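You operate a simulated robot arm through the tools that you are given. There is no shell and no other tool. Be economical: measure what you need, move in short steps, check, and stop when the job is done.

You run a simulated two-armed robot. Do the job below in one go: nothing can be reset, and whatever is moved stays where it is left.

## Task
Pick up the white band fork with one hand, pass it to the other hand and put it on the bench three top. Set down upright: white band fork.

The check looks at the end state, three seconds after you hand in, the way a careful person would. Anything else that was tipped, shoved, dropped, spilled or broken makes it a failure.

## Robot
Two 6-joint arms with two-finger parallel grippers on one trunk, on a base that drives. Base frame: it is fixed to the floor where the robot stands at the start and does not move with it; the origin is under the middle of the robot, x ahead of it, y to its left, z up; the surface under the hand at the start is at about z = 0.8. Lengths are in m, angles in rad, forces in N, time in s.
The left shoulder is at the start at [0.08, 0.216, 1.58], the right one opposite. With the tool pointing down near the work surface each hand reaches from about 0.1 to 0.66 m from the robot's upright axis, wherever it stands, measured 20 degrees to its own side. Places, roughly: bench three top [4, 0, 0.8]. Payload 3.43 kg a hand.
Tool frame (each hand has its own): the origin (TCP) lies between the finger pads and is the grasp point; the fingertips stand 0.03 m ahead of it; z points along the fingers, y is the line along which they close. The gripper opens to 0.094 m. The fingers are 0.028 m wide and 0.01 m thick; the gripper's body (0.05 by 0.096 m) begins 0.055 m behind the TCP.
Orientation is told as [roll, pitch, yaw] about the base's x, y, z axes, in that order, counted from this pose: with the fingers straight down and closing along the base's y, the tool's x points along the base's -x, its y along +y and its z along -z.

## Interface
- The arms move only by the tool jog_arm. It takes "left_commands", "right_commands" or both (then of equal length, played together; a hand with none holds still); each is a list of rows, each a list of 6 numbers: the shift along the tool's x, y, z in units of 500 mm (1.0 is 500 mm), then the turn, a rotation vector about the tool's x, y, z in units of 120 degrees (1.0 is 120 degrees). In form: [[tx, ty, tz, rx, ry, rz], ...]. A call has 1 to 8 rows; each row is the pose to reach, as a shift and turn from the pose commanded when the call began, along the tool's axes at that moment. "left_gripper" and "right_gripper" are, for a hand that has rows, the opening, from 0 (shut) to 1 (fully open), set as the call begins (left out, the last holds). A call with a number of a shift or a turn outside -1 to 1 is refused whole. Each row takes 0.2 s and may step no farther than 0.05 m and 0.15 rad from the row before; otherwise, or with a gripper value out of range, the whole call is refused. Where a pose cannot be reached the arm comes as near as it can. A force on the tool above 40 N (or 10 N above the force at the start of the call, whichever is more), or a blocked arm, ends the call early, and 0.2 s more pass. Each finger travels about 0.072 m/s and halts on what it meets, pressing with about 30 N; the grip force reading is that of the motor and also rises with nothing between the fingers. The clock runs only during rows and for 0.2 s after the last one: add rows that repeat a pose to give the fingers time. The reply holds the time, the measured pose of the TCP, the force on the tool along the base axes, the opening and the grip force, in the units named above and with some noise, with the torque about the TCP (base axes, N m) and any sound that the robot's microphone picked up.
- Cameras (640 x 400 px; columns grow to the right, rows downward): "scene" is now at [0.087, -0.004, 1.7162]; the picture's right is [-0.07, -1.00, 0.00], its down [-0.92, 0.07, -0.38] and it looks along [0.38, -0.03, -0.92] (base axes); focal length 285 px, centre (320, 200). "left" rides on the left gripper at [0.076, -0.014, -0.102] in its tool frame; the picture's right is [0.18, 0.98, 0.00], its down [-0.75, 0.14, -0.64] and it looks along [-0.63, 0.12, 0.77] (tool axes); focal length 243 px, centre (320, 200). "right" rides on the right gripper at [0.076, 0.014, -0.102] in its tool frame; the picture's right is [-0.18, 0.98, 0.00], its down [-0.75, -0.14, -0.64] and it looks along [-0.63, -0.12, 0.77] (tool axes); focal length 243 px, centre (320, 200). There is no depth. A picture from a camera that has moved, and an enlarged one, comes with that camera's place and axes in the base frame and with its lens.
- snapshot(camera): a new picture of that camera. It takes no simulated time.
- move_column(by): slides the trunk up (or, below 0, down) by that many m; the arms and the scene camera ride with it, the base frame stays. It gives what a move gives, with no picture.
- steer(legs): drives the robot by 1 to 6 legs, each [ahead, left, turn to the left] in m, m and rad, along the robot's own axes; the way and the turn of a leg run together, so that a leg with both is an arc; at most 1.5 m and 3.142 rad a leg. The arms and the cameras ride along, it lands a little off, and it stops where it bumps. It gives what a move gives.
- head_to(pan, tilt): turns the head with the scene camera to pan (to the left, within 1.501 rad either way) and tilt (down, from -0.506 to 1.204), counted from straight ahead of the robot. It gives what a move gives.
- enlarge(camera, box): a new picture of the part [left, top, right, bottom] of that camera's present view, enlarged. It takes no simulated time.
- hand_in(): hands the job in; it is judged then, once.

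Work in short steps. Places have to be worked out from the pictures, the camera data and where the tool is seen: move nearer, look again, correct. Check each grasp and each placing, and mend what went wrong. You have 120 turns and 108 pictures in all, those below and enlarged ones among them. Open the grippers and draw the arms clear of the work before you hand the job in, unless the task says otherwise; then end with one line.

The tools are called after "Emit:" by a JSON object that holds its "fn" and its "kwargs". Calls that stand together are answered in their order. jog_arm: Moves the arms, as the interface text tells. Its arguments: {"type":"object","properties":{"left_commands":{"type":"array"},"left_gripper":{"type":"number"},"right_commands":{"type":"array"},"right_gripper":{"type":"number"}},"required":[]} The other tools are called the same way: move_column (by) slides the trunk up or down; steer (legs) drives the base; head_to (pan, tilt) turns the head that bears the scene camera; snapshot (camera) takes a picture; enlarge (camera, box) takes an enlarged picture of a part of a camera's view; hand_in () hands the job in.

At the start:

```text
time_s: 0.0
left_tcp_pos: [0.5084, 0.1167, 1.0232]
left_tool_rot: [0.0, -0.002, 0.0]
left_ft_force: [0.4, 0.1, 0.5]
left_wrist_torque: [-0.02, -0.01, 0.0]
left_gripper_width: 0.0937
left_gripper_force: 0.1
right_tcp_pos: [0.4041, -0.2216, 1.0008]
right_tool_rot: [0.0, 0.001, 0.002]
right_ft_force: [0.1, 0.6, -0.2]
right_wrist_torque: [0.03, 0.01, 0.04]
right_gripper_width: 0.0938
right_gripper_force: 0.1
trunk travel left (down, up): [-0.81, 0.03]
robot x, y, heading: [-0.0007, -0.0021, -0.001]
head pan, tilt: [-0.072, 1.176]
```

scene: 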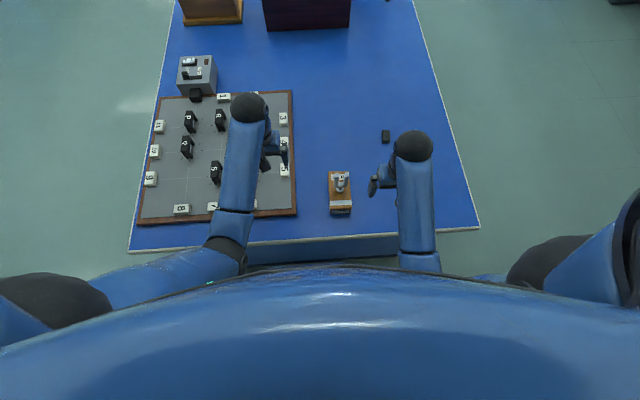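
right: 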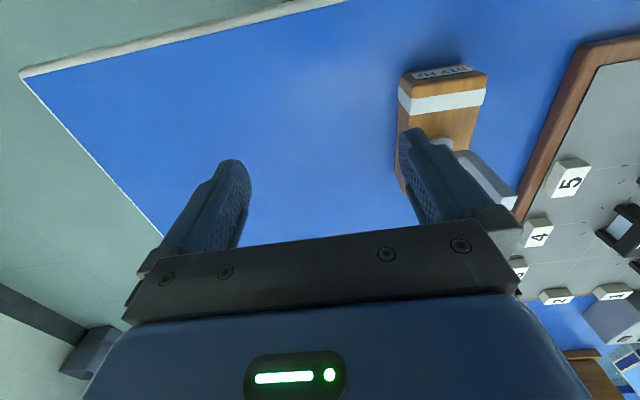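
left: 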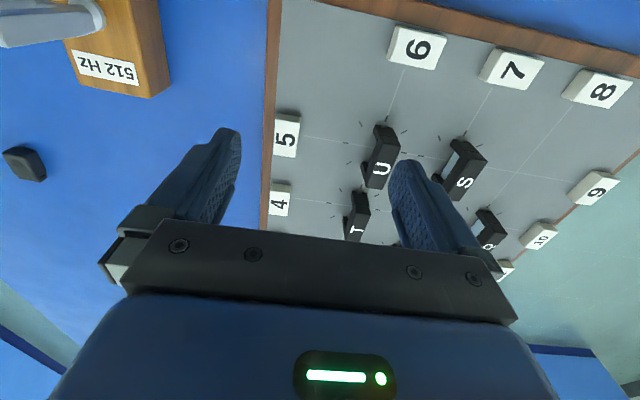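

The pictures show a tuning fork on a wooden box with a white band, near (0.4,-0.05). I look closer at it.

Emit:
{"fn": "enlarge", "kwargs": {"camera": "scene", "box": [290, 120, 450, 220]}}

Emit:
{"fn": "enlarge", "kwargs": {"camera": "right", "box": [360, 40, 560, 240]}}

Emit:
{"fn": "enlarge", "kwargs": {"camera": "left", "box": [0, 0, 240, 200]}}

```text
4.00 times, centred on (370, 170) of scene
camera zoom: at [0.087, -0.004, 1.7162], right [-0.07, -1.0, 0.0], down [-0.92, 0.07, -0.38], along [0.38, -0.03, -0.92], focal length 1140 px, centre (120, 320)
```

zoom: 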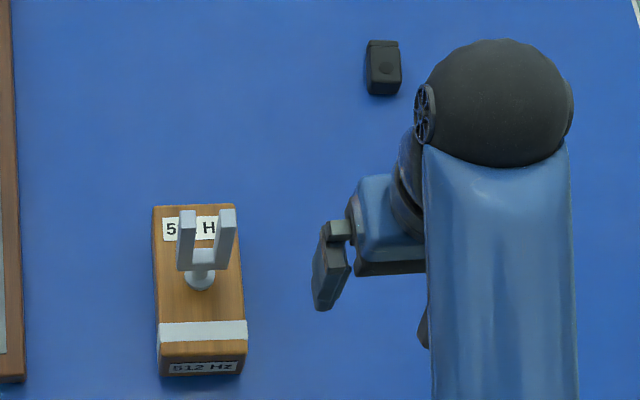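

```text
2.00 times, centred on (460, 140) of right
camera zoom: at [0.3268, -0.2076, 1.1039], right [0.18, 0.98, 0.0], down [0.75, -0.14, 0.64], along [0.63, -0.12, -0.77], focal length 485 px, centre (40, 320)
```

zoom: 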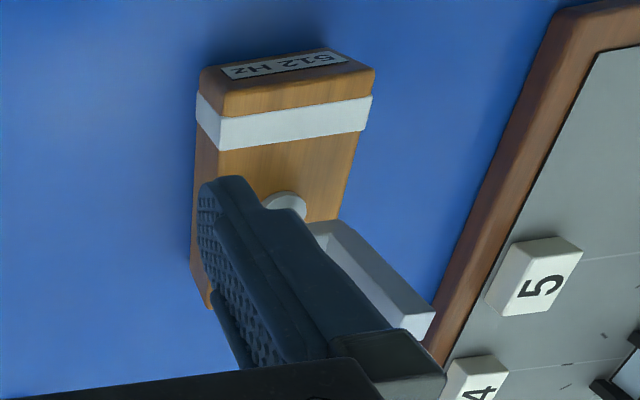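

```text
2.00 times, centred on (120, 100) of left
camera zoom: at [0.4306, 0.1024, 1.1254], right [-0.18, 0.98, 0.0], down [0.75, 0.14, 0.64], along [0.63, 0.12, -0.77], focal length 485 px, centre (720, 400)
```

zoom: 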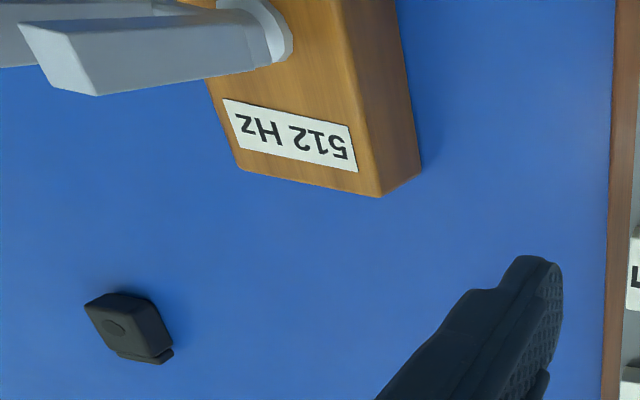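

The box is about x 0.41–0.55, y −0.14..−0.06, top z≈0.85, and the fork rises at about (0.484, −0.10) to z≈0.965 with the tines spread along y. Before touching it I look toward bench three.

Emit:
{"fn": "head_to", "kwargs": {"pan": 0.0, "tilt": 0.35}}

Emit:
{"fn": "snapshot", "kwargs": {"camera": "scene"}}

```text
time_s: 1.1
left_tcp_pos: [0.5077, 0.1166, 1.0232]
left_tool_rot: [0.0, -0.001, 0.001]
left_ft_force: [-0.2, 0.0, 0.0]
left_wrist_torque: [-0.01, 0.01, -0.03]
left_gripper_width: 0.0941
left_gripper_force: 0.1
right_tcp_pos: [0.403, -0.2223, 1.0008]
right_tool_rot: [0.0, -0.001, 0.001]
right_ft_force: [0.8, 0.2, 0.2]
right_wrist_torque: [-0.01, 0.0, 0.05]
right_gripper_width: 0.0943
right_gripper_force: 0.1
trunk travel left (down, up): [-0.81, 0.03]
robot x, y, heading: [0.0015, -0.0003, -0.002]
head pan, tilt: [0.0, 0.351]
```

```text
101 pictures are left
camera scene: at [0.1228, 0.0, 1.7822], right [0.0, -1.0, 0.0], down [-0.34, 0.0, -0.94], along [0.94, 0.0, -0.34], focal length 285 px, centre (320, 200)
```

scene: 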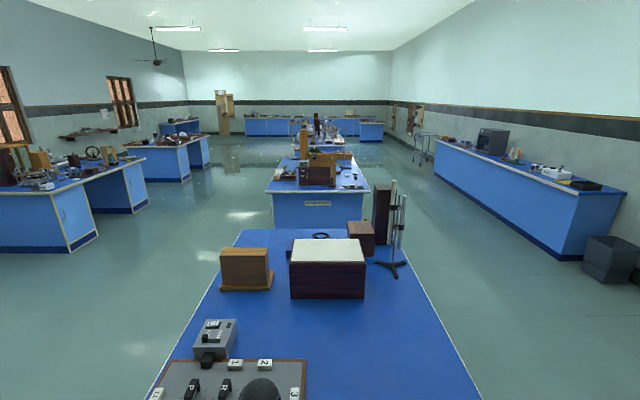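

A bench stands straight ahead with a sign on its near face; I read the sign and see what is on its top.

Emit:
{"fn": "enlarge", "kwargs": {"camera": "scene", "box": [250, 140, 390, 230]}}

Emit:
{"fn": "enlarge", "kwargs": {"camera": "scene", "box": [200, 170, 440, 320]}}

```text
4.44 times, centred on (320, 185) of scene
camera zoom: at [0.1228, 0.0, 1.7822], right [0.0, -1.0, 0.0], down [-0.34, 0.0, -0.94], along [0.94, 0.0, -0.34], focal length 1266 px, centre (320, 267)
```

zoom: 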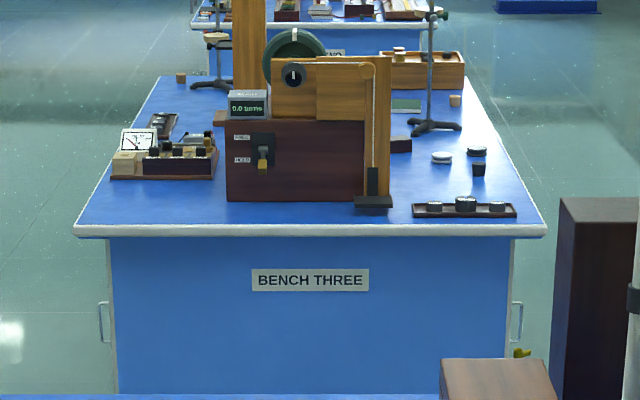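

```text
2.67 times, centred on (320, 245) of scene
camera zoom: at [0.1228, 0.0, 1.7822], right [0.0, -1.0, 0.0], down [-0.34, 0.0, -0.94], along [0.94, 0.0, -0.34], focal length 760 px, centre (320, 80)
```

zoom: 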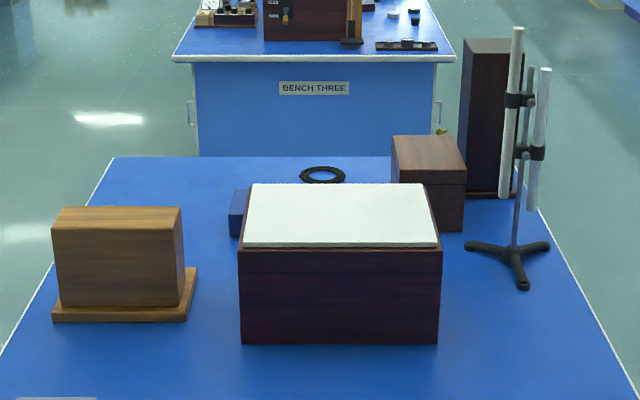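

That is bench three ahead, near edge x≈3.1, with free space on its near left (x 3.15–3.45, y 0.2–0.55). I raise both hands, bring the right one above the fork, and move the left clear.

Emit:
{"fn": "jog_arm", "kwargs": {"right_commands": [[0, 0, -0.1, 0, 0, 0], [0, 0, -0.18, 0, 0, 0], [-0.07, 0.05, -0.18, 0, 0, 0], [-0.14, 0.1, -0.18, 0, 0, 0], [-0.162, 0.18, -0.18, 0, 0, 0], [-0.162, 0.244, -0.18, 0, 0, 0], [-0.162, 0.244, -0.18, 0, 0, 0]], "left_commands": [[0, 0, -0.08, 0, 0, 0], [0, 0.06, -0.14, 0, 0, 0], [0.05, 0.12, -0.14, 0, 0, 0], [0.1, 0.18, -0.14, 0, 0, 0], [0.16, 0.2, -0.14, 0, 0, 0], [0.16, 0.2, -0.14, 0, 0, 0], [0.16, 0.2, -0.14, 0, 0, 0]]}}

Emit:
{"fn": "head_to", "kwargs": {"pan": 0.0, "tilt": 1.1}}

Emit:
{"fn": "snapshot", "kwargs": {"camera": "right"}}

Emit:
{"fn": "snapshot", "kwargs": {"camera": "scene"}}

Emit:
{"fn": "snapshot", "kwargs": {"camera": "left"}}

```text
time_s: 2.8
left_tcp_pos: [0.4367, 0.2161, 1.0148]
left_tool_rot: [0.0, -0.001, 0.001]
left_ft_force: [0.3, -0.6, 0.1]
left_wrist_torque: [0.06, 0.0, 0.03]
left_gripper_width: 0.0937
left_gripper_force: 0.0
left hand out of reach, approached as far as the arm can: row 1, 2, 3, 4, 5, 6, 7
right_tcp_pos: [0.5047, -0.0947, 1.0389]
right_tool_rot: [0.0, -0.001, -0.001]
right_ft_force: [-1.1, 0.6, -0.1]
right_wrist_torque: [0.0, 0.03, 0.01]
right_gripper_width: 0.094
right_gripper_force: 0.0
right hand out of reach, approached as far as the arm can: row 1, 2, 3, 4, 5, 6, 7
trunk travel left (down, up): [-0.81, 0.03]
robot x, y, heading: [0.0025, -0.0026, -0.003]
head pan, tilt: [0.0, 0.351]
```

```text
time_s: 3.9
left_tcp_pos: [0.436, 0.2175, 1.0154]
left_tool_rot: [-0.001, -0.003, 0.001]
left_ft_force: [0.0, -0.1, -0.1]
left_wrist_torque: [0.02, 0.0, -0.01]
left_gripper_width: 0.0942
left_gripper_force: 0.0
right_tcp_pos: [0.5041, -0.0933, 1.0384]
right_tool_rot: [0.0, -0.004, 0.001]
right_ft_force: [0.5, -0.8, -0.1]
right_wrist_torque: [0.02, -0.02, 0.0]
right_gripper_width: 0.094
right_gripper_force: 0.0
trunk travel left (down, up): [-0.81, 0.03]
robot x, y, heading: [-0.0004, 0.0006, 0.0]
head pan, tilt: [0.0, 1.1]
```

```text
98 pictures are left
camera right: at [0.4271, -0.0797, 1.1414], right [0.18, 0.98, 0.0], down [0.75, -0.14, 0.64], along [0.63, -0.12, -0.76], focal length 243 px, centre (320, 200)
```

right: 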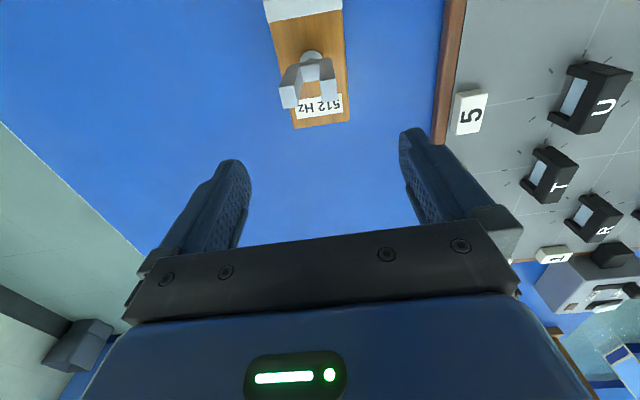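

```text
97 pictures are left
camera scene: at [0.0925, 0.0003, 1.721], right [0.0, -1.0, 0.0], down [-0.89, 0.0, -0.45], along [0.45, 0.0, -0.89], focal length 285 px, centre (320, 200)
```

scene: 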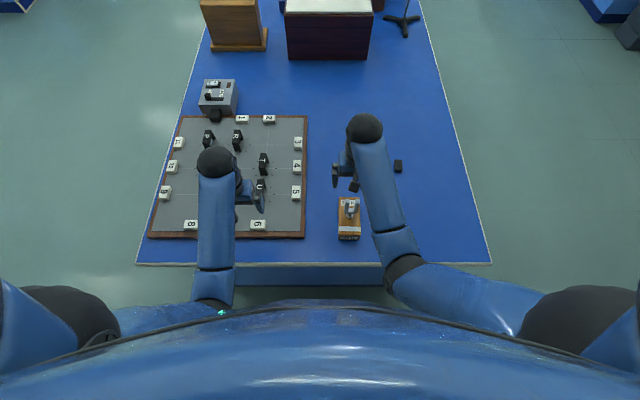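

```text
96 pictures are left
camera left: at [0.3584, 0.2028, 1.1168], right [-0.18, 0.98, 0.0], down [0.75, 0.14, 0.64], along [0.63, 0.12, -0.77], focal length 243 px, centre (320, 200)
```

left: 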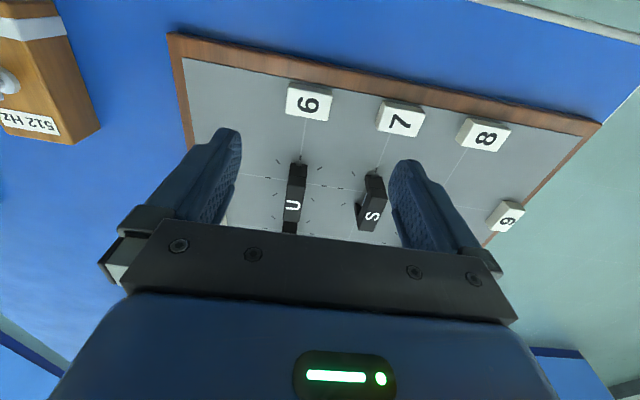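

I enlarge on the fork from both cameras to fix its place and the tine spacing.

Emit:
{"fn": "enlarge", "kwargs": {"camera": "right", "box": [250, 0, 380, 140]}}

Emit:
{"fn": "enlarge", "kwargs": {"camera": "scene", "box": [310, 180, 390, 250]}}

```text
2.86 times, centred on (315, 70) of right
camera zoom: at [0.4271, -0.0797, 1.1414], right [0.18, 0.98, 0.0], down [0.75, -0.14, 0.64], along [0.63, -0.12, -0.76], focal length 693 px, centre (334, 571)
```

zoom: 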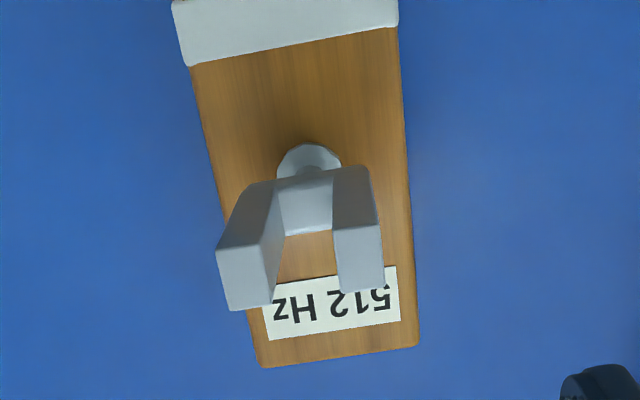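

```text
5.71 times, centred on (350, 215) of scene
camera zoom: at [0.0925, 0.0003, 1.721], right [0.0, -1.0, 0.0], down [-0.89, 0.0, -0.45], along [0.45, 0.0, -0.89], focal length 1628 px, centre (149, 114)
```

zoom: 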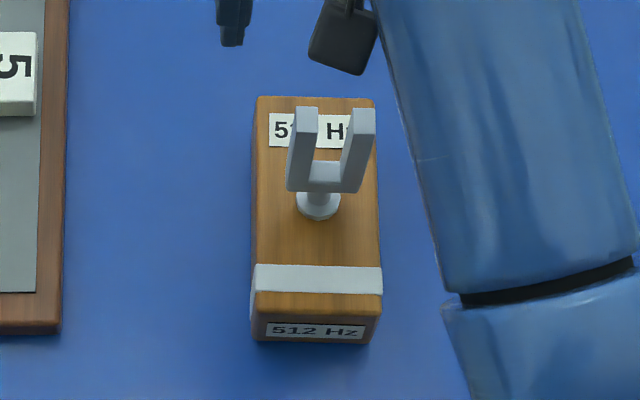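

Stem at about (0.474, −0.097), tine tops z≈0.975, outer tine width ≈0.04, box turned about −0.036 rad. The right TCP is 3 cm too far forward, so I correct x at this height first and check.

Emit:
{"fn": "jog_arm", "kwargs": {"right_commands": [[0.03, 0, 0, 0, 0, 0.017], [0.06, -0.006, 0, 0, 0, 0.017], [0.06, -0.006, 0, 0, 0, 0.017]]}}

```text
time_s: 4.7
left_tcp_pos: [0.4358, 0.2162, 1.014]
left_tool_rot: [0.001, -0.002, 0.0]
left_ft_force: [0.5, -0.8, -0.1]
left_wrist_torque: [0.03, 0.01, -0.03]
left_gripper_width: 0.094
left_gripper_force: 0.1
right_tcp_pos: [0.4763, -0.0969, 1.0289]
right_tool_rot: [0.0, -0.004, -0.035]
right_ft_force: [-1.2, -0.3, 0.6]
right_wrist_torque: [0.01, 0.01, 0.0]
right_gripper_width: 0.094
right_gripper_force: 0.1
right hand out of reach, approached as far as the arm can: row 1, 2, 3
trunk travel left (down, up): [-0.81, 0.03]
robot x, y, heading: [-0.0011, -0.0012, -0.003]
head pan, tilt: [0.0, 1.1]
```

The hand is over the fork (max height here about 1.03). I descend about 0.09 m around the tines, gripper open.

Emit:
{"fn": "jog_arm", "kwargs": {"right_commands": [[0.004, 0, 0.06, 0, 0, 0], [0.004, 0, 0.12, 0, 0, 0], [0.004, 0, 0.18, 0, 0, 0], [0.004, 0, 0.18, 0, 0, 0]]}}

Emit:
{"fn": "snapshot", "kwargs": {"camera": "right"}}

Emit:
{"fn": "enlarge", "kwargs": {"camera": "scene", "box": [300, 130, 420, 250]}}

```text
time_s: 5.7
left_tcp_pos: [0.4351, 0.2158, 1.0141]
left_tool_rot: [-0.002, -0.001, 0.001]
left_ft_force: [1.2, -0.3, -0.2]
left_wrist_torque: [-0.01, 0.02, 0.01]
left_gripper_width: 0.0941
left_gripper_force: 0.0
right_tcp_pos: [0.4736, -0.0969, 0.9409]
right_tool_rot: [0.0, -0.002, -0.034]
right_ft_force: [-0.1, -0.2, 0.2]
right_wrist_torque: [0.03, 0.03, 0.0]
right_gripper_width: 0.0941
right_gripper_force: 0.1
trunk travel left (down, up): [-0.81, 0.03]
robot x, y, heading: [-0.0004, -0.0014, -0.0]
head pan, tilt: [0.0, 1.1]
```

```text
93 pictures are left
camera right: at [0.3978, -0.0795, 1.0435], right [0.22, 0.98, 0.0], down [0.75, -0.17, 0.64], along [0.63, -0.14, -0.77], focal length 243 px, centre (320, 200)
```

right: 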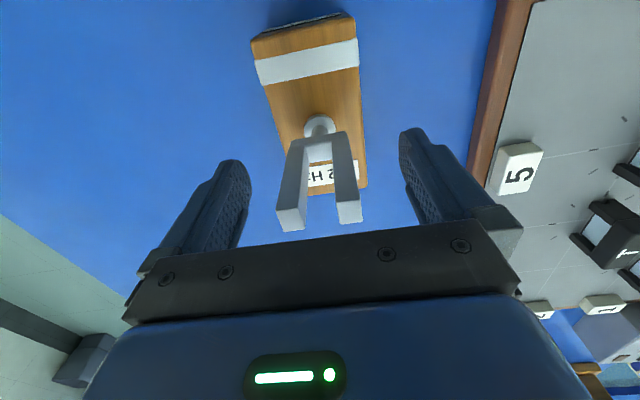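

```text
3.33 times, centred on (360, 190) of scene
camera zoom: at [0.0926, 0.0001, 1.7209], right [0.0, -1.0, 0.0], down [-0.89, 0.0, -0.45], along [0.45, 0.0, -0.89], focal length 950 px, centre (187, 233)
```

zoom: 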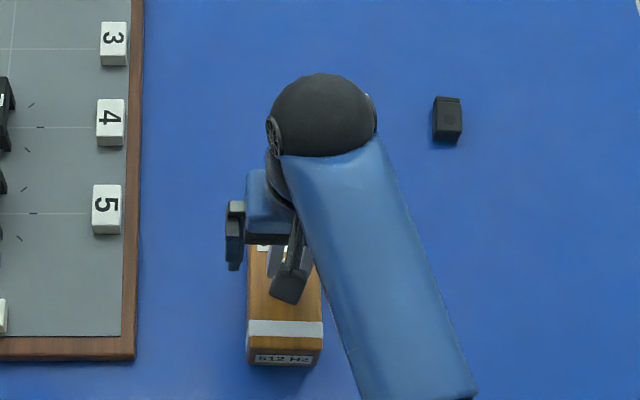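

Tines sit centred between the fingers. I lower 8 mm more and close.

Emit:
{"fn": "jog_arm", "kwargs": {"right_commands": [[0, 0, 0.016, 0, 0, 0], [0, 0, 0.016, 0, 0, 0]]}}

Emit:
{"fn": "jog_arm", "kwargs": {"right_commands": [[0, 0, 0, 0, 0, 0], [0, 0, 0, 0, 0, 0], [0, 0, 0, 0, 0, 0], [0, 0, 0, 0, 0, 0], [0, 0, 0, 0, 0, 0]], "right_gripper": 0}}

Emit:
{"fn": "snapshot", "kwargs": {"camera": "right"}}

```text
time_s: 6.2
left_tcp_pos: [0.436, 0.2163, 1.0151]
left_tool_rot: [0.0, -0.001, 0.001]
left_ft_force: [-0.2, 0.3, -0.3]
left_wrist_torque: [0.01, 0.01, -0.01]
left_gripper_width: 0.094
left_gripper_force: 0.1
right_tcp_pos: [0.4743, -0.0969, 0.9322]
right_tool_rot: [0.001, -0.001, -0.036]
right_ft_force: [0.1, 0.4, -0.1]
right_wrist_torque: [0.02, -0.01, 0.01]
right_gripper_width: 0.0941
right_gripper_force: 0.2
trunk travel left (down, up): [-0.81, 0.03]
robot x, y, heading: [0.0008, 0.0041, 0.0]
head pan, tilt: [0.0, 1.1]
```

```text
time_s: 7.5
left_tcp_pos: [0.4352, 0.216, 1.0156]
left_tool_rot: [0.001, -0.001, 0.0]
left_ft_force: [0.3, 0.0, 0.9]
left_wrist_torque: [-0.03, -0.01, 0.0]
left_gripper_width: 0.0943
left_gripper_force: 0.1
right_tcp_pos: [0.4746, -0.0967, 0.9317]
right_tool_rot: [0.002, 0.001, -0.034]
right_ft_force: [0.1, -1.8, 0.4]
right_wrist_torque: [-0.05, 0.0, -0.01]
right_gripper_width: 0.0459
right_gripper_force: 30.1
trunk travel left (down, up): [-0.81, 0.03]
robot x, y, heading: [0.0018, 0.0014, -0.003]
head pan, tilt: [0.0, 1.1]
```

```text
91 pictures are left
camera right: at [0.3984, -0.0802, 1.0355], right [0.22, 0.98, 0.0], down [0.75, -0.17, 0.64], along [0.63, -0.14, -0.77], focal length 243 px, centre (320, 200)
```

right: 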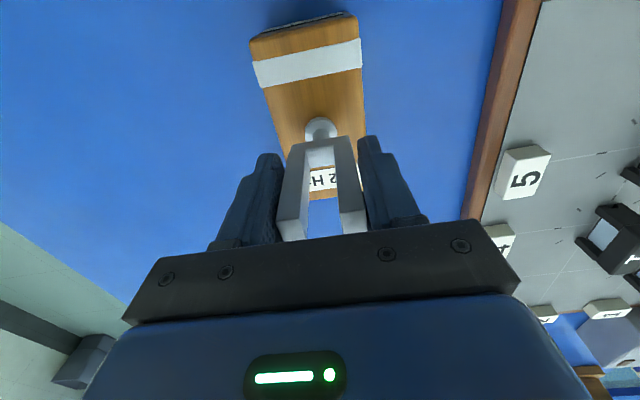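

The tines are gripped (opening 0.046, 30 N). I lift 4 cm slowly and check that the box comes along.

Emit:
{"fn": "jog_arm", "kwargs": {"right_commands": [[0, 0, -0.02, 0, 0, 0], [0, 0, -0.05, 0, 0, 0], [0, 0, -0.08, 0, 0, 0], [0, 0, -0.08, 0, 0, 0]]}}

Emit:
{"fn": "snapshot", "kwargs": {"camera": "right"}}

Emit:
{"fn": "snapshot", "kwargs": {"camera": "left"}}

```text
time_s: 8.4
left_tcp_pos: [0.4358, 0.2165, 1.0148]
left_tool_rot: [0.001, -0.001, -0.002]
left_ft_force: [-0.3, -0.1, -0.4]
left_wrist_torque: [0.01, 0.01, 0.02]
left_gripper_width: 0.0938
left_gripper_force: 0.0
right_tcp_pos: [0.4749, -0.0966, 0.9701]
right_tool_rot: [-0.001, 0.001, -0.034]
right_ft_force: [1.0, -0.7, -4.0]
right_wrist_torque: [0.01, 0.04, -0.01]
right_gripper_width: 0.0459
right_gripper_force: 29.8
trunk travel left (down, up): [-0.81, 0.03]
robot x, y, heading: [0.0023, -0.0036, 0.002]
head pan, tilt: [0.0, 1.1]
```

```text
90 pictures are left
camera right: at [0.3985, -0.0797, 1.0749], right [0.22, 0.98, 0.0], down [0.75, -0.17, 0.64], along [0.63, -0.14, -0.77], focal length 243 px, centre (320, 200)
```

right: 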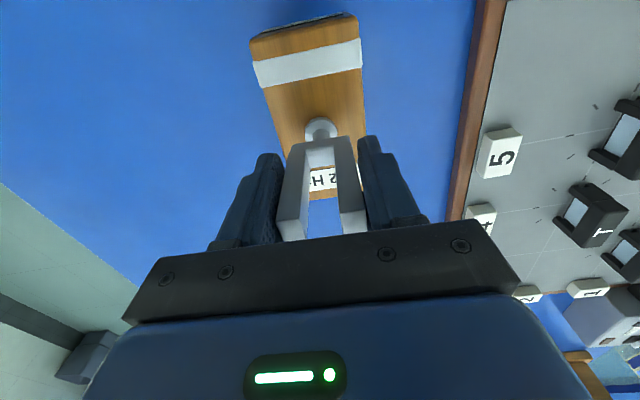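

```text
89 pictures are left
camera left: at [0.359, 0.2027, 1.1166], right [-0.18, 0.98, 0.0], down [0.75, 0.14, 0.64], along [0.63, 0.12, -0.77], focal length 243 px, centre (320, 200)
```

left: 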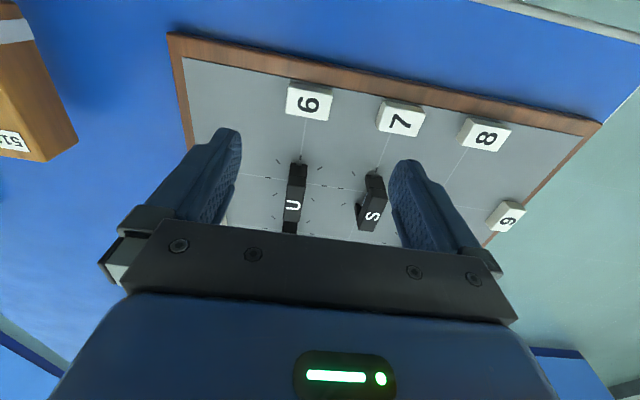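

The fork is off the bench and level (about 4 N). I raise it more and shift it toward the middle for the handover.

Emit:
{"fn": "jog_arm", "kwargs": {"right_commands": [[0, 0, -0.05, 0, 0, 0], [0, 0, -0.1, 0, 0, 0], [0, 0.06, -0.1, 0, 0, 0], [0, 0.12, -0.1, 0, 0, 0], [0, 0.12, -0.1, 0, 0, 0]]}}

Emit:
{"fn": "move_column", "kwargs": {"by": 0.03}}

Emit:
{"fn": "snapshot", "kwargs": {"camera": "scene"}}

```text
time_s: 9.7
left_tcp_pos: [0.4358, 0.2166, 1.0142]
left_tool_rot: [0.001, -0.001, -0.001]
left_ft_force: [-0.2, -0.8, -1.0]
left_wrist_torque: [0.0, -0.01, 0.01]
left_gripper_width: 0.0945
left_gripper_force: 0.1
right_tcp_pos: [0.4776, -0.0349, 1.0217]
right_tool_rot: [0.001, 0.0, -0.036]
right_ft_force: [0.5, -0.3, -4.2]
right_wrist_torque: [-0.01, 0.01, 0.01]
right_gripper_width: 0.0458
right_gripper_force: 30.2
trunk travel left (down, up): [-0.81, 0.03]
robot x, y, heading: [0.0034, -0.0014, -0.003]
head pan, tilt: [0.0, 1.1]
```

```text
time_s: 10.4
left_tcp_pos: [0.4357, 0.2167, 1.0451]
left_tool_rot: [0.001, -0.001, 0.0]
left_ft_force: [-0.7, 0.2, -0.2]
left_wrist_torque: [-0.02, -0.03, 0.02]
left_gripper_width: 0.0941
left_gripper_force: 0.0
right_tcp_pos: [0.4776, -0.0355, 1.0521]
right_tool_rot: [0.0, 0.002, -0.035]
right_ft_force: [0.0, 0.7, -3.4]
right_wrist_torque: [0.05, 0.02, 0.03]
right_gripper_width: 0.046
right_gripper_force: 30.4
trunk travel left (down, up): [-0.84, 0.0]
robot x, y, heading: [-0.0023, 0.0008, -0.005]
head pan, tilt: [0.0, 1.1]
```

```text
88 pictures are left
camera scene: at [0.0929, -0.0004, 1.7509], right [0.0, -1.0, 0.0], down [-0.89, 0.0, -0.45], along [0.45, 0.0, -0.89], focal length 285 px, centre (320, 200)
```

scene: 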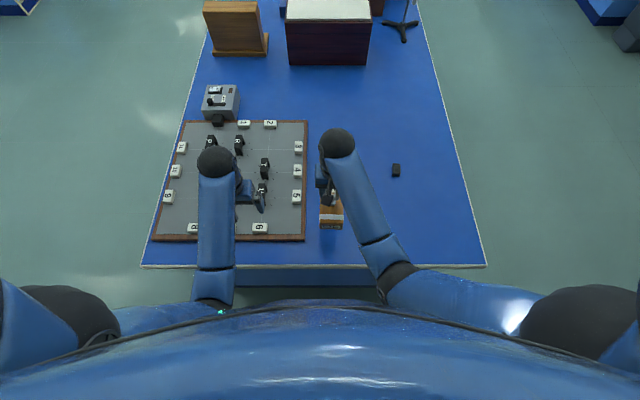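

To give the left arm room I turn the fork by −0.6 rad so the box's near (white band) end points to the left hand.

Emit:
{"fn": "jog_arm", "kwargs": {"right_commands": [[0, 0, 0, 0, 0, 0.057], [0, 0, 0, 0, 0, 0.114], [0, 0, 0, 0, 0, 0.171], [0, 0, 0, 0, 0, 0.228], [0, 0, 0, 0, 0, 0.285], [0, 0, 0, 0, 0, 0.285]]}}

Emit:
{"fn": "snapshot", "kwargs": {"camera": "scene"}}

Emit:
{"fn": "snapshot", "kwargs": {"camera": "right"}}

```text
time_s: 11.8
left_tcp_pos: [0.4352, 0.2164, 1.045]
left_tool_rot: [-0.001, -0.001, 0.001]
left_ft_force: [0.5, -0.2, 0.3]
left_wrist_torque: [0.0, 0.01, -0.01]
left_gripper_width: 0.0939
left_gripper_force: 0.1
right_tcp_pos: [0.4771, -0.0347, 1.0522]
right_tool_rot: [0.0, 0.0, -0.633]
right_ft_force: [-0.3, 0.1, -3.7]
right_wrist_torque: [0.0, 0.06, 0.01]
right_gripper_width: 0.0458
right_gripper_force: 29.6
trunk travel left (down, up): [-0.84, 0.0]
robot x, y, heading: [-0.0024, -0.001, -0.002]
head pan, tilt: [0.0, 1.1]
```

```text
87 pictures are left
camera scene: at [0.0934, 0.0, 1.7508], right [0.0, -1.0, 0.0], down [-0.89, 0.0, -0.45], along [0.45, 0.0, -0.89], focal length 285 px, centre (320, 200)
```

scene: 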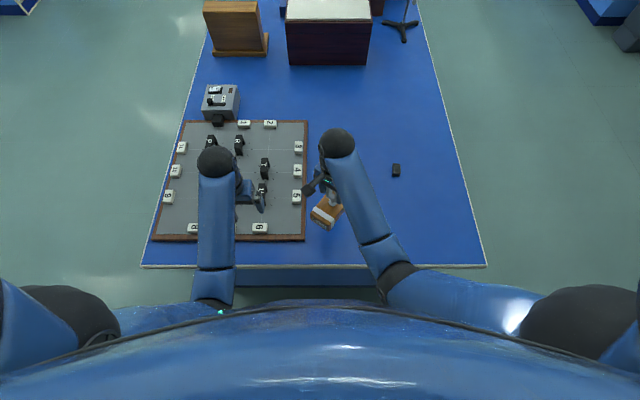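

```text
86 pictures are left
camera right: at [0.4235, 0.0219, 1.1551], right [0.73, 0.68, 0.0], down [0.52, -0.56, 0.64], along [0.44, -0.47, -0.77], focal length 243 px, centre (320, 200)
```

right: 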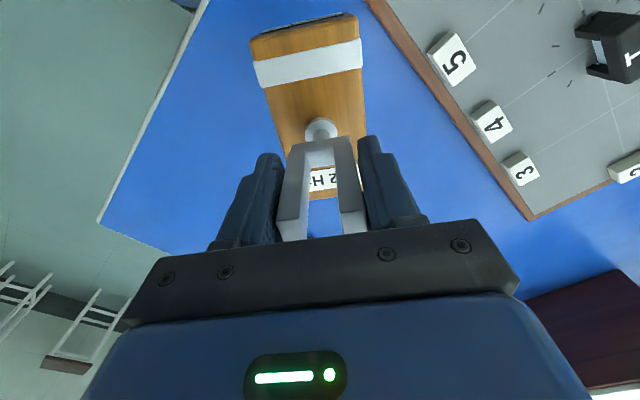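

Held well. Now I bring the left hand to a pre-grasp behind the banded end: pitched 45° forward, yaw −0.633, 12 cm back along its approach line, near (0.389, 0.030, 1.041).

Emit:
{"fn": "jog_arm", "kwargs": {"left_commands": [[0.013, -0.053, 0.001, 0.017, -0.0518, 0.0409], [0.026, -0.106, 0.002, 0.0339, -0.1035, 0.0818], [0.039, -0.159, 0.003, 0.0509, -0.1553, 0.1227], [0.053, -0.213, 0.005, 0.0678, -0.207, 0.1637], [0.066, -0.266, 0.006, 0.0848, -0.2588, 0.2046], [0.079, -0.319, 0.007, 0.1017, -0.3105, 0.2455], [0.092, -0.372, 0.008, 0.1187, -0.3623, 0.2864], [0.092, -0.372, 0.008, 0.1187, -0.3623, 0.2864]]}}

Emit:
{"fn": "snapshot", "kwargs": {"camera": "scene"}}

Emit:
{"fn": "snapshot", "kwargs": {"camera": "left"}}

Emit:
{"fn": "snapshot", "kwargs": {"camera": "right"}}

```text
time_s: 13.6
left_tcp_pos: [0.3903, 0.0301, 1.0412]
left_tool_rot: [0.001, -0.79, -0.636]
left_ft_force: [0.0, 0.6, -0.4]
left_wrist_torque: [-0.02, 0.01, -0.02]
left_gripper_width: 0.094
left_gripper_force: 0.0
right_tcp_pos: [0.4774, -0.0354, 1.0529]
right_tool_rot: [0.001, 0.001, -0.632]
right_ft_force: [-0.1, -0.2, -4.3]
right_wrist_torque: [0.02, 0.02, -0.01]
right_gripper_width: 0.0458
right_gripper_force: 30.2
trunk travel left (down, up): [-0.84, 0.0]
robot x, y, heading: [0.0033, 0.0004, -0.001]
head pan, tilt: [0.0, 1.1]
```

```text
85 pictures are left
camera scene: at [0.0932, 0.0, 1.7508], right [0.0, -1.0, 0.0], down [-0.89, 0.0, -0.45], along [0.45, 0.0, -0.89], focal length 285 px, centre (320, 200)
```

scene: 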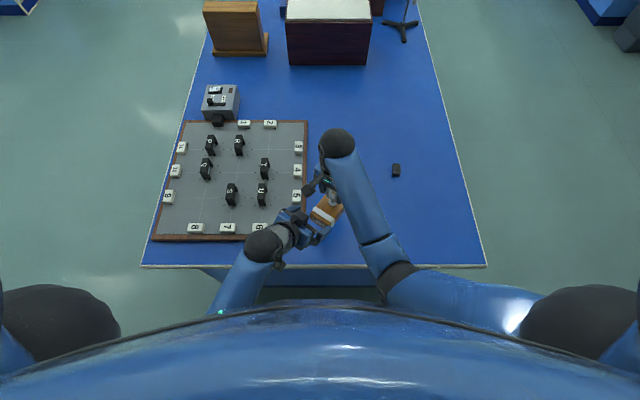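

```text
84 pictures are left
camera left: at [0.2795, 0.0941, 1.0583], right [0.48, 0.87, -0.13], down [0.14, 0.07, 0.99], along [0.87, -0.49, -0.09], focal length 243 px, centre (320, 200)
```

left: 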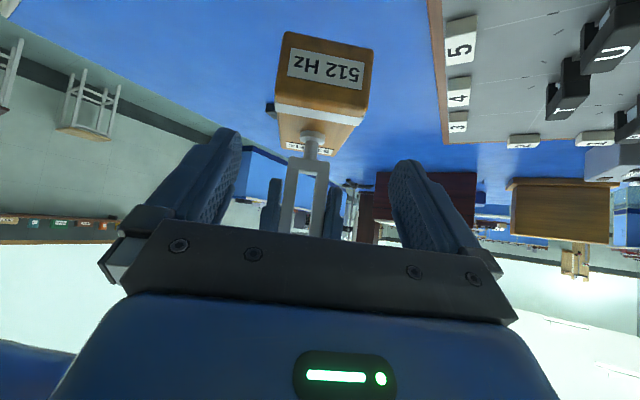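

```text
83 pictures are left
camera right: at [0.4233, 0.0218, 1.1552], right [0.73, 0.68, 0.0], down [0.52, -0.56, 0.64], along [0.44, -0.47, -0.77], focal length 243 px, centre (320, 200)
```

right: 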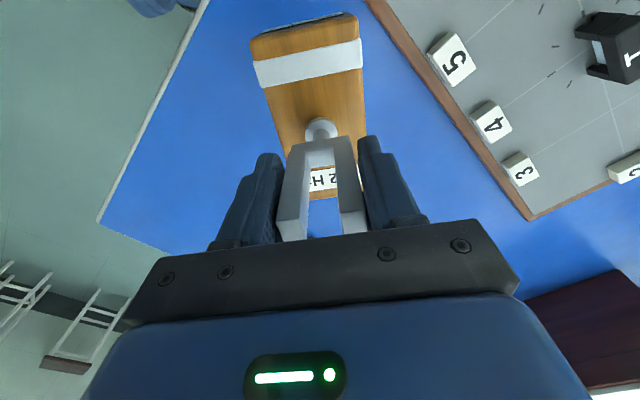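

The box end appears roughly centred but maybe ~1 cm higher than I reckoned; I enlarge to measure it.

Emit:
{"fn": "enlarge", "kwargs": {"camera": "left", "box": [240, 10, 420, 150]}}

Emit:
{"fn": "enlarge", "kwargs": {"camera": "scene", "box": [240, 150, 400, 280]}}

```text
2.86 times, centred on (330, 80) of left
camera zoom: at [0.2795, 0.0941, 1.0583], right [0.48, 0.87, -0.13], down [0.14, 0.07, 0.99], along [0.87, -0.49, -0.09], focal length 693 px, centre (291, 543)
```

zoom: 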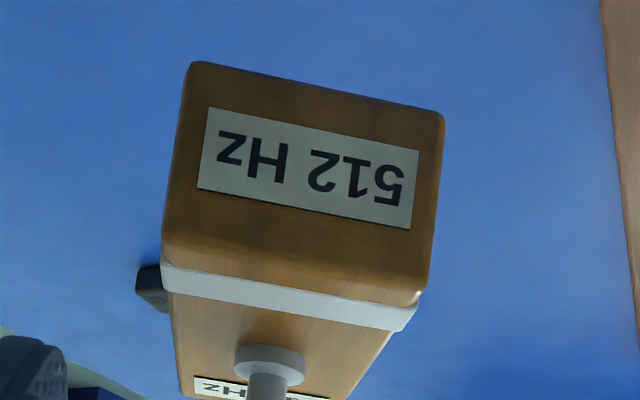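

```text
3.08 times, centred on (320, 215) of scene
camera zoom: at [0.0932, 0.0, 1.7508], right [0.0, -1.0, 0.0], down [-0.89, 0.0, -0.45], along [0.45, 0.0, -0.89], focal length 877 px, centre (320, 154)
```

zoom: 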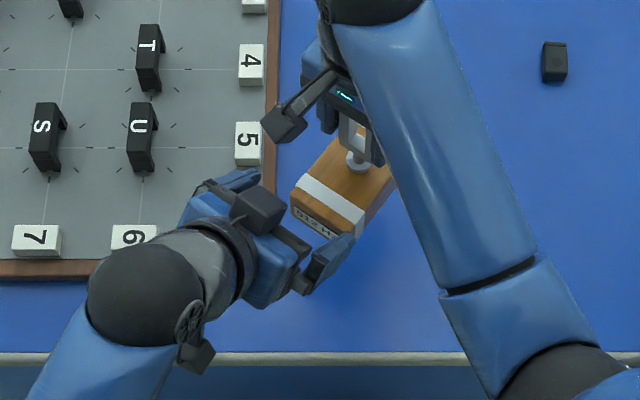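

The box is nearer 0.057 tall with centre z≈0.943, laterally aligned within 1–2 mm. I advance along the finger direction 8.5 cm, then look before the last bit.

Emit:
{"fn": "jog_arm", "kwargs": {"left_commands": [[-0.002, 0, 0.06, 0, 0, 0], [-0.004, 0, 0.12, 0, 0, 0], [-0.005, 0, 0.17, 0, 0, 0], [-0.005, 0, 0.17, 0, 0, 0]]}}

Emit:
{"fn": "snapshot", "kwargs": {"camera": "left"}}

Emit:
{"fn": "enlarge", "kwargs": {"camera": "scene", "box": [240, 150, 400, 280]}}

Emit:
{"fn": "snapshot", "kwargs": {"camera": "right"}}

```text
time_s: 14.6
left_tcp_pos: [0.4396, -0.0064, 0.982]
left_tool_rot: [0.001, -0.787, -0.635]
left_ft_force: [-0.9, 0.1, -0.3]
left_wrist_torque: [-0.04, 0.02, -0.02]
left_gripper_width: 0.094
left_gripper_force: 0.1
right_tcp_pos: [0.4768, -0.0343, 1.0522]
right_tool_rot: [0.001, 0.0, -0.631]
right_ft_force: [0.2, 0.0, -3.9]
right_wrist_torque: [0.01, 0.01, 0.0]
right_gripper_width: 0.046
right_gripper_force: 29.8
trunk travel left (down, up): [-0.84, 0.0]
robot x, y, heading: [0.0016, 0.0056, 0.006]
head pan, tilt: [0.0, 1.1]
```

```text
80 pictures are left
camera left: at [0.3284, 0.0573, 0.9987], right [0.48, 0.87, -0.13], down [0.14, 0.07, 0.99], along [0.87, -0.49, -0.09], focal length 243 px, centre (320, 200)
```

left: 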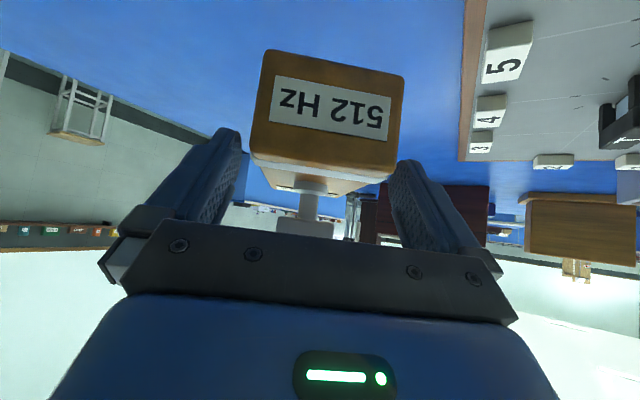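

```text
3.08 times, centred on (320, 215) of scene
camera zoom: at [0.0928, 0.0003, 1.7509], right [0.0, -1.0, 0.0], down [-0.89, 0.0, -0.45], along [0.45, 0.0, -0.89], focal length 877 px, centre (320, 154)
```

zoom: 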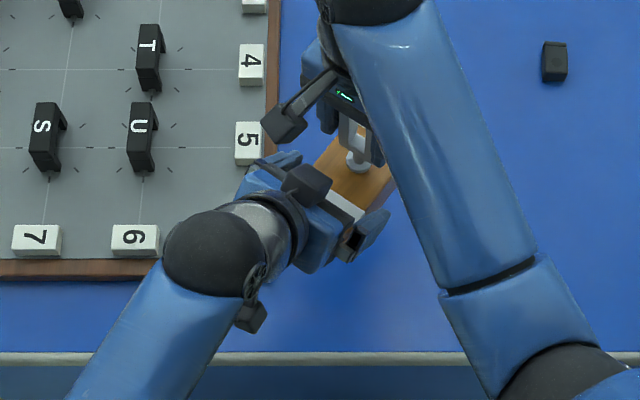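

```text
78 pictures are left
camera right: at [0.4231, 0.022, 1.1553], right [0.73, 0.68, 0.0], down [0.52, -0.56, 0.64], along [0.44, -0.47, -0.77], focal length 243 px, centre (320, 200)
```

right: 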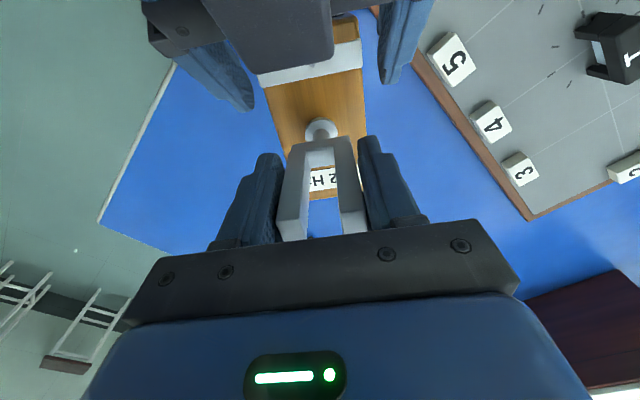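

The fingers straddle the box with clearance on both sides. I advance the last 3.9 cm.

Emit:
{"fn": "jog_arm", "kwargs": {"left_commands": [[0, 0, 0.04, 0, 0, 0], [-0.001, 0, 0.0775, 0, 0, 0], [-0.001, 0, 0.0775, 0, 0, 0]]}}

Emit:
{"fn": "snapshot", "kwargs": {"camera": "left"}}

Emit:
{"fn": "snapshot", "kwargs": {"camera": "right"}}

```text
time_s: 15.4
left_tcp_pos: [0.4601, -0.0239, 0.9549]
left_tool_rot: [0.003, -0.788, -0.633]
left_ft_force: [0.1, -0.1, -0.4]
left_wrist_torque: [0.0, 0.01, -0.03]
left_gripper_width: 0.0942
left_gripper_force: 0.2
right_tcp_pos: [0.4759, -0.0355, 1.0515]
right_tool_rot: [-0.001, -0.002, -0.632]
right_ft_force: [-0.4, -0.4, -3.7]
right_wrist_torque: [0.0, 0.02, -0.03]
right_gripper_width: 0.0458
right_gripper_force: 29.8
trunk travel left (down, up): [-0.84, 0.0]
robot x, y, heading: [0.0006, -0.0006, -0.0]
head pan, tilt: [0.0, 1.1]
```

```text
77 pictures are left
camera left: at [0.3514, 0.0395, 0.9719], right [0.48, 0.87, -0.13], down [0.14, 0.07, 0.99], along [0.87, -0.49, -0.09], focal length 243 px, centre (320, 200)
```

left: 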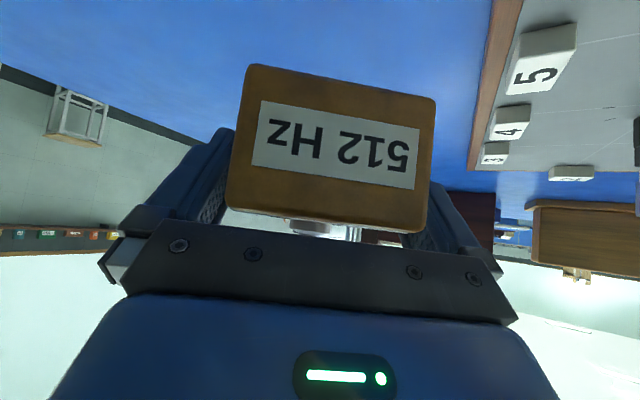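

```text
76 pictures are left
camera right: at [0.423, 0.022, 1.1553], right [0.73, 0.68, 0.0], down [0.52, -0.56, 0.64], along [0.44, -0.47, -0.77], focal length 243 px, centre (320, 200)
```

right: 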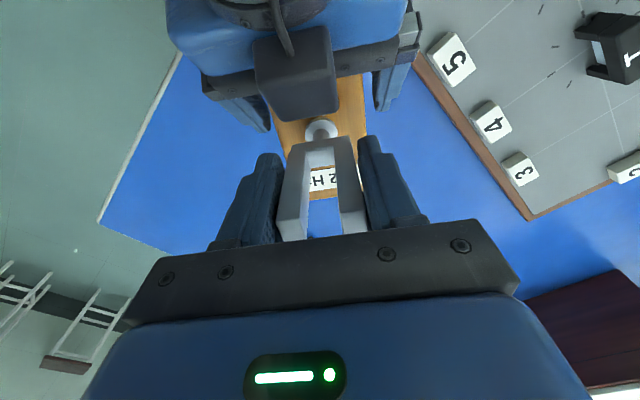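

Both hands are in place with no contact forces. I close the left gripper on the box sides.

Emit:
{"fn": "jog_arm", "kwargs": {"left_commands": [[0, 0, 0, 0, 0, 0], [0, 0, 0, 0, 0, 0], [0, 0, 0, 0, 0, 0], [0, 0, 0, 0, 0, 0]], "left_gripper": 0}}

Emit:
{"fn": "snapshot", "kwargs": {"camera": "left"}}

```text
time_s: 16.4
left_tcp_pos: [0.4631, -0.023, 0.9545]
left_tool_rot: [0.002, -0.787, -0.636]
left_ft_force: [1.3, -2.7, 0.6]
left_wrist_torque: [0.16, 0.17, 0.08]
left_gripper_width: 0.0763
left_gripper_force: 29.9
right_tcp_pos: [0.4761, -0.0356, 1.052]
right_tool_rot: [0.0, 0.001, -0.633]
right_ft_force: [-1.4, 2.3, -1.6]
right_wrist_torque: [0.08, 0.03, -0.08]
right_gripper_width: 0.0459
right_gripper_force: 29.5
trunk travel left (down, up): [-0.84, 0.0]
robot x, y, heading: [-0.0015, 0.0025, -0.001]
head pan, tilt: [0.0, 1.1]
```

```text
75 pictures are left
camera left: at [0.3516, 0.0395, 0.9718], right [0.48, 0.87, -0.13], down [0.15, 0.07, 0.99], along [0.87, -0.49, -0.09], focal length 243 px, centre (320, 200)
```

left: 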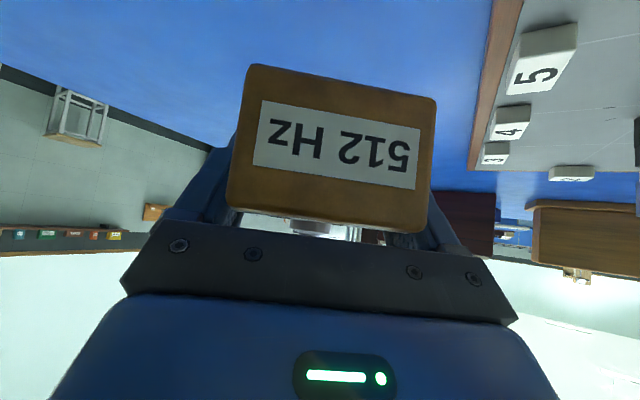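

The left grip closed at 0.076 on the box, 30 N. I now open the right gripper and see that the left holds the load.

Emit:
{"fn": "jog_arm", "kwargs": {"right_commands": [[0, 0, 0, 0, 0, 0], [0, 0, 0, 0, 0, 0], [0, 0, 0, 0, 0, 0], [0, 0, 0, 0, 0, 0]], "right_gripper": 1}}

Emit:
{"fn": "snapshot", "kwargs": {"camera": "right"}}

Emit:
{"fn": "snapshot", "kwargs": {"camera": "left"}}

```text
time_s: 17.4
left_tcp_pos: [0.4615, -0.0236, 0.9534]
left_tool_rot: [0.003, -0.785, -0.634]
left_ft_force: [0.3, -0.1, 0.4]
left_wrist_torque: [0.05, 0.03, -0.01]
left_gripper_width: 0.0761
left_gripper_force: 29.8
right_tcp_pos: [0.4767, -0.0343, 1.0514]
right_tool_rot: [-0.002, 0.0, -0.631]
right_ft_force: [0.3, 0.0, 0.6]
right_wrist_torque: [0.01, -0.03, 0.0]
right_gripper_width: 0.0942
right_gripper_force: 0.0
trunk travel left (down, up): [-0.84, 0.0]
robot x, y, heading: [-0.0006, -0.001, -0.002]
head pan, tilt: [0.0, 1.1]
```

```text
74 pictures are left
camera right: at [0.4234, 0.0218, 1.1552], right [0.73, 0.68, 0.0], down [0.52, -0.56, 0.64], along [0.44, -0.47, -0.77], focal length 243 px, centre (320, 200)
```

right: 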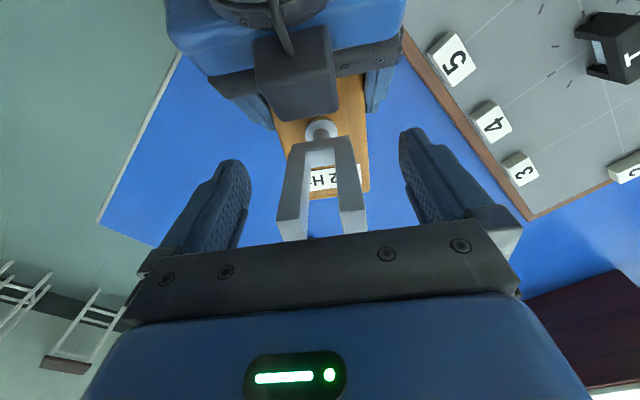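

```text
73 pictures are left
camera left: at [0.3515, 0.0395, 0.9719], right [0.48, 0.87, -0.13], down [0.15, 0.07, 0.99], along [0.87, -0.49, -0.09], focal length 243 px, centre (320, 200)
```

left: 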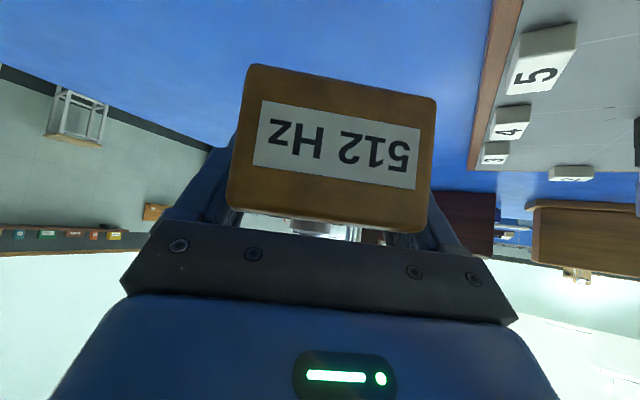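

The fork stays put in the left hand. I lower the left by 3 cm while the right stays, to draw the tines out of the right fingers.

Emit:
{"fn": "jog_arm", "kwargs": {"left_commands": [[0.0213, 0, 0.0211, 0, 0, 0], [0.0426, 0, 0.0422, 0, 0, 0], [0.0426, 0, 0.0422, 0, 0, 0]]}}

Emit:
{"fn": "snapshot", "kwargs": {"camera": "right"}}

```text
time_s: 18.2
left_tcp_pos: [0.4624, -0.0229, 0.9253]
left_tool_rot: [0.002, -0.785, -0.635]
left_ft_force: [0.0, 0.0, 0.2]
left_wrist_torque: [0.05, 0.06, -0.04]
left_gripper_width: 0.0762
left_gripper_force: 30.1
right_tcp_pos: [0.4765, -0.0352, 1.0539]
right_tool_rot: [0.0, -0.001, -0.63]
right_ft_force: [0.8, 0.3, -0.9]
right_wrist_torque: [-0.01, 0.01, -0.01]
right_gripper_width: 0.0938
right_gripper_force: 0.0
trunk travel left (down, up): [-0.84, 0.0]
robot x, y, heading: [-0.0013, -0.0012, 0.0]
head pan, tilt: [0.0, 1.1]
```

```text
72 pictures are left
camera right: at [0.4233, 0.0218, 1.1552], right [0.73, 0.68, 0.0], down [0.52, -0.56, 0.64], along [0.44, -0.47, -0.77], focal length 243 px, centre (320, 200)
```

right: 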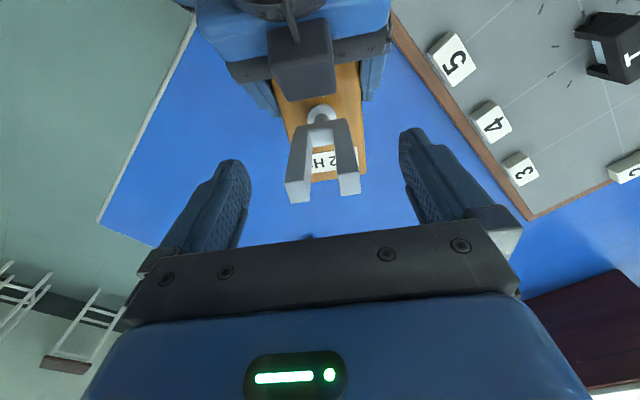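

The tines slide out cleanly. I lower 2 cm more and then draw the left hand with the fork back 10 cm, out from under the right hand.

Emit:
{"fn": "jog_arm", "kwargs": {"left_commands": [[0.0284, 0, 0.0281, 0, 0, 0], [0.075, 0, -0.019, 0, 0, 0], [0.122, 0, -0.066, 0, 0, 0], [0.169, 0, -0.114, 0, 0, 0], [0.169, 0, -0.114, 0, 0, 0]]}}

Emit:
{"fn": "snapshot", "kwargs": {"camera": "right"}}

Emit:
{"fn": "snapshot", "kwargs": {"camera": "scene"}}

Emit:
{"fn": "snapshot", "kwargs": {"camera": "left"}}

```text
time_s: 19.4
left_tcp_pos: [0.3838, 0.0356, 0.9066]
left_tool_rot: [0.002, -0.789, -0.633]
left_ft_force: [-1.1, -0.4, 0.3]
left_wrist_torque: [0.08, 0.08, -0.01]
left_gripper_width: 0.0763
left_gripper_force: 30.2
right_tcp_pos: [0.4774, -0.0355, 1.0508]
right_tool_rot: [0.001, -0.001, -0.632]
right_ft_force: [-0.6, 0.5, -0.3]
right_wrist_torque: [0.0, -0.02, 0.01]
right_gripper_width: 0.0942
right_gripper_force: 0.1
trunk travel left (down, up): [-0.84, 0.0]
robot x, y, heading: [0.003, 0.0014, 0.006]
head pan, tilt: [0.0, 1.1]
```

```text
71 pictures are left
camera right: at [0.4237, 0.0216, 1.155], right [0.73, 0.68, 0.0], down [0.53, -0.56, 0.64], along [0.44, -0.47, -0.77], focal length 243 px, centre (320, 200)
```

right: 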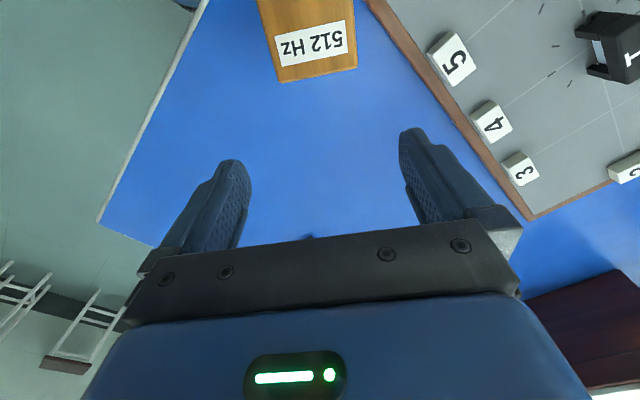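

```text
70 pictures are left
camera scene: at [0.0938, -0.0002, 1.7508], right [0.0, -1.0, 0.0], down [-0.89, 0.0, -0.45], along [0.45, 0.0, -0.89], focal length 285 px, centre (320, 200)
```

scene: 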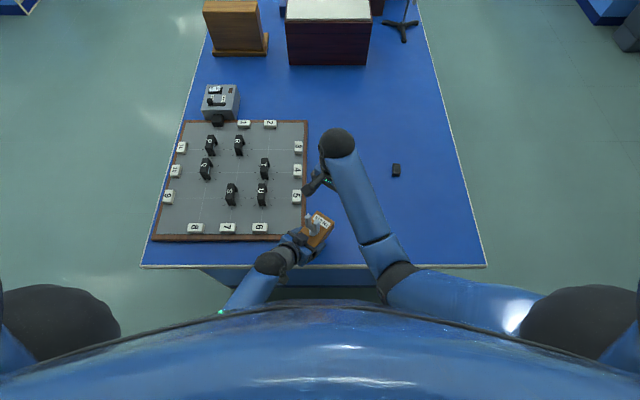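

```text
69 pictures are left
camera left: at [0.2731, 0.0995, 0.9239], right [0.48, 0.87, -0.13], down [0.14, 0.07, 0.99], along [0.87, -0.49, -0.09], focal length 243 px, centre (320, 200)
```

left: 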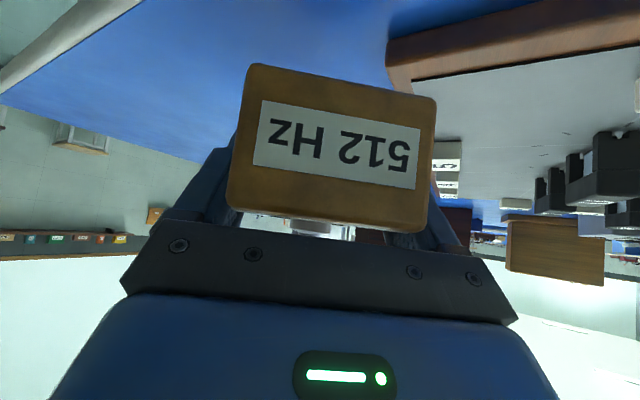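

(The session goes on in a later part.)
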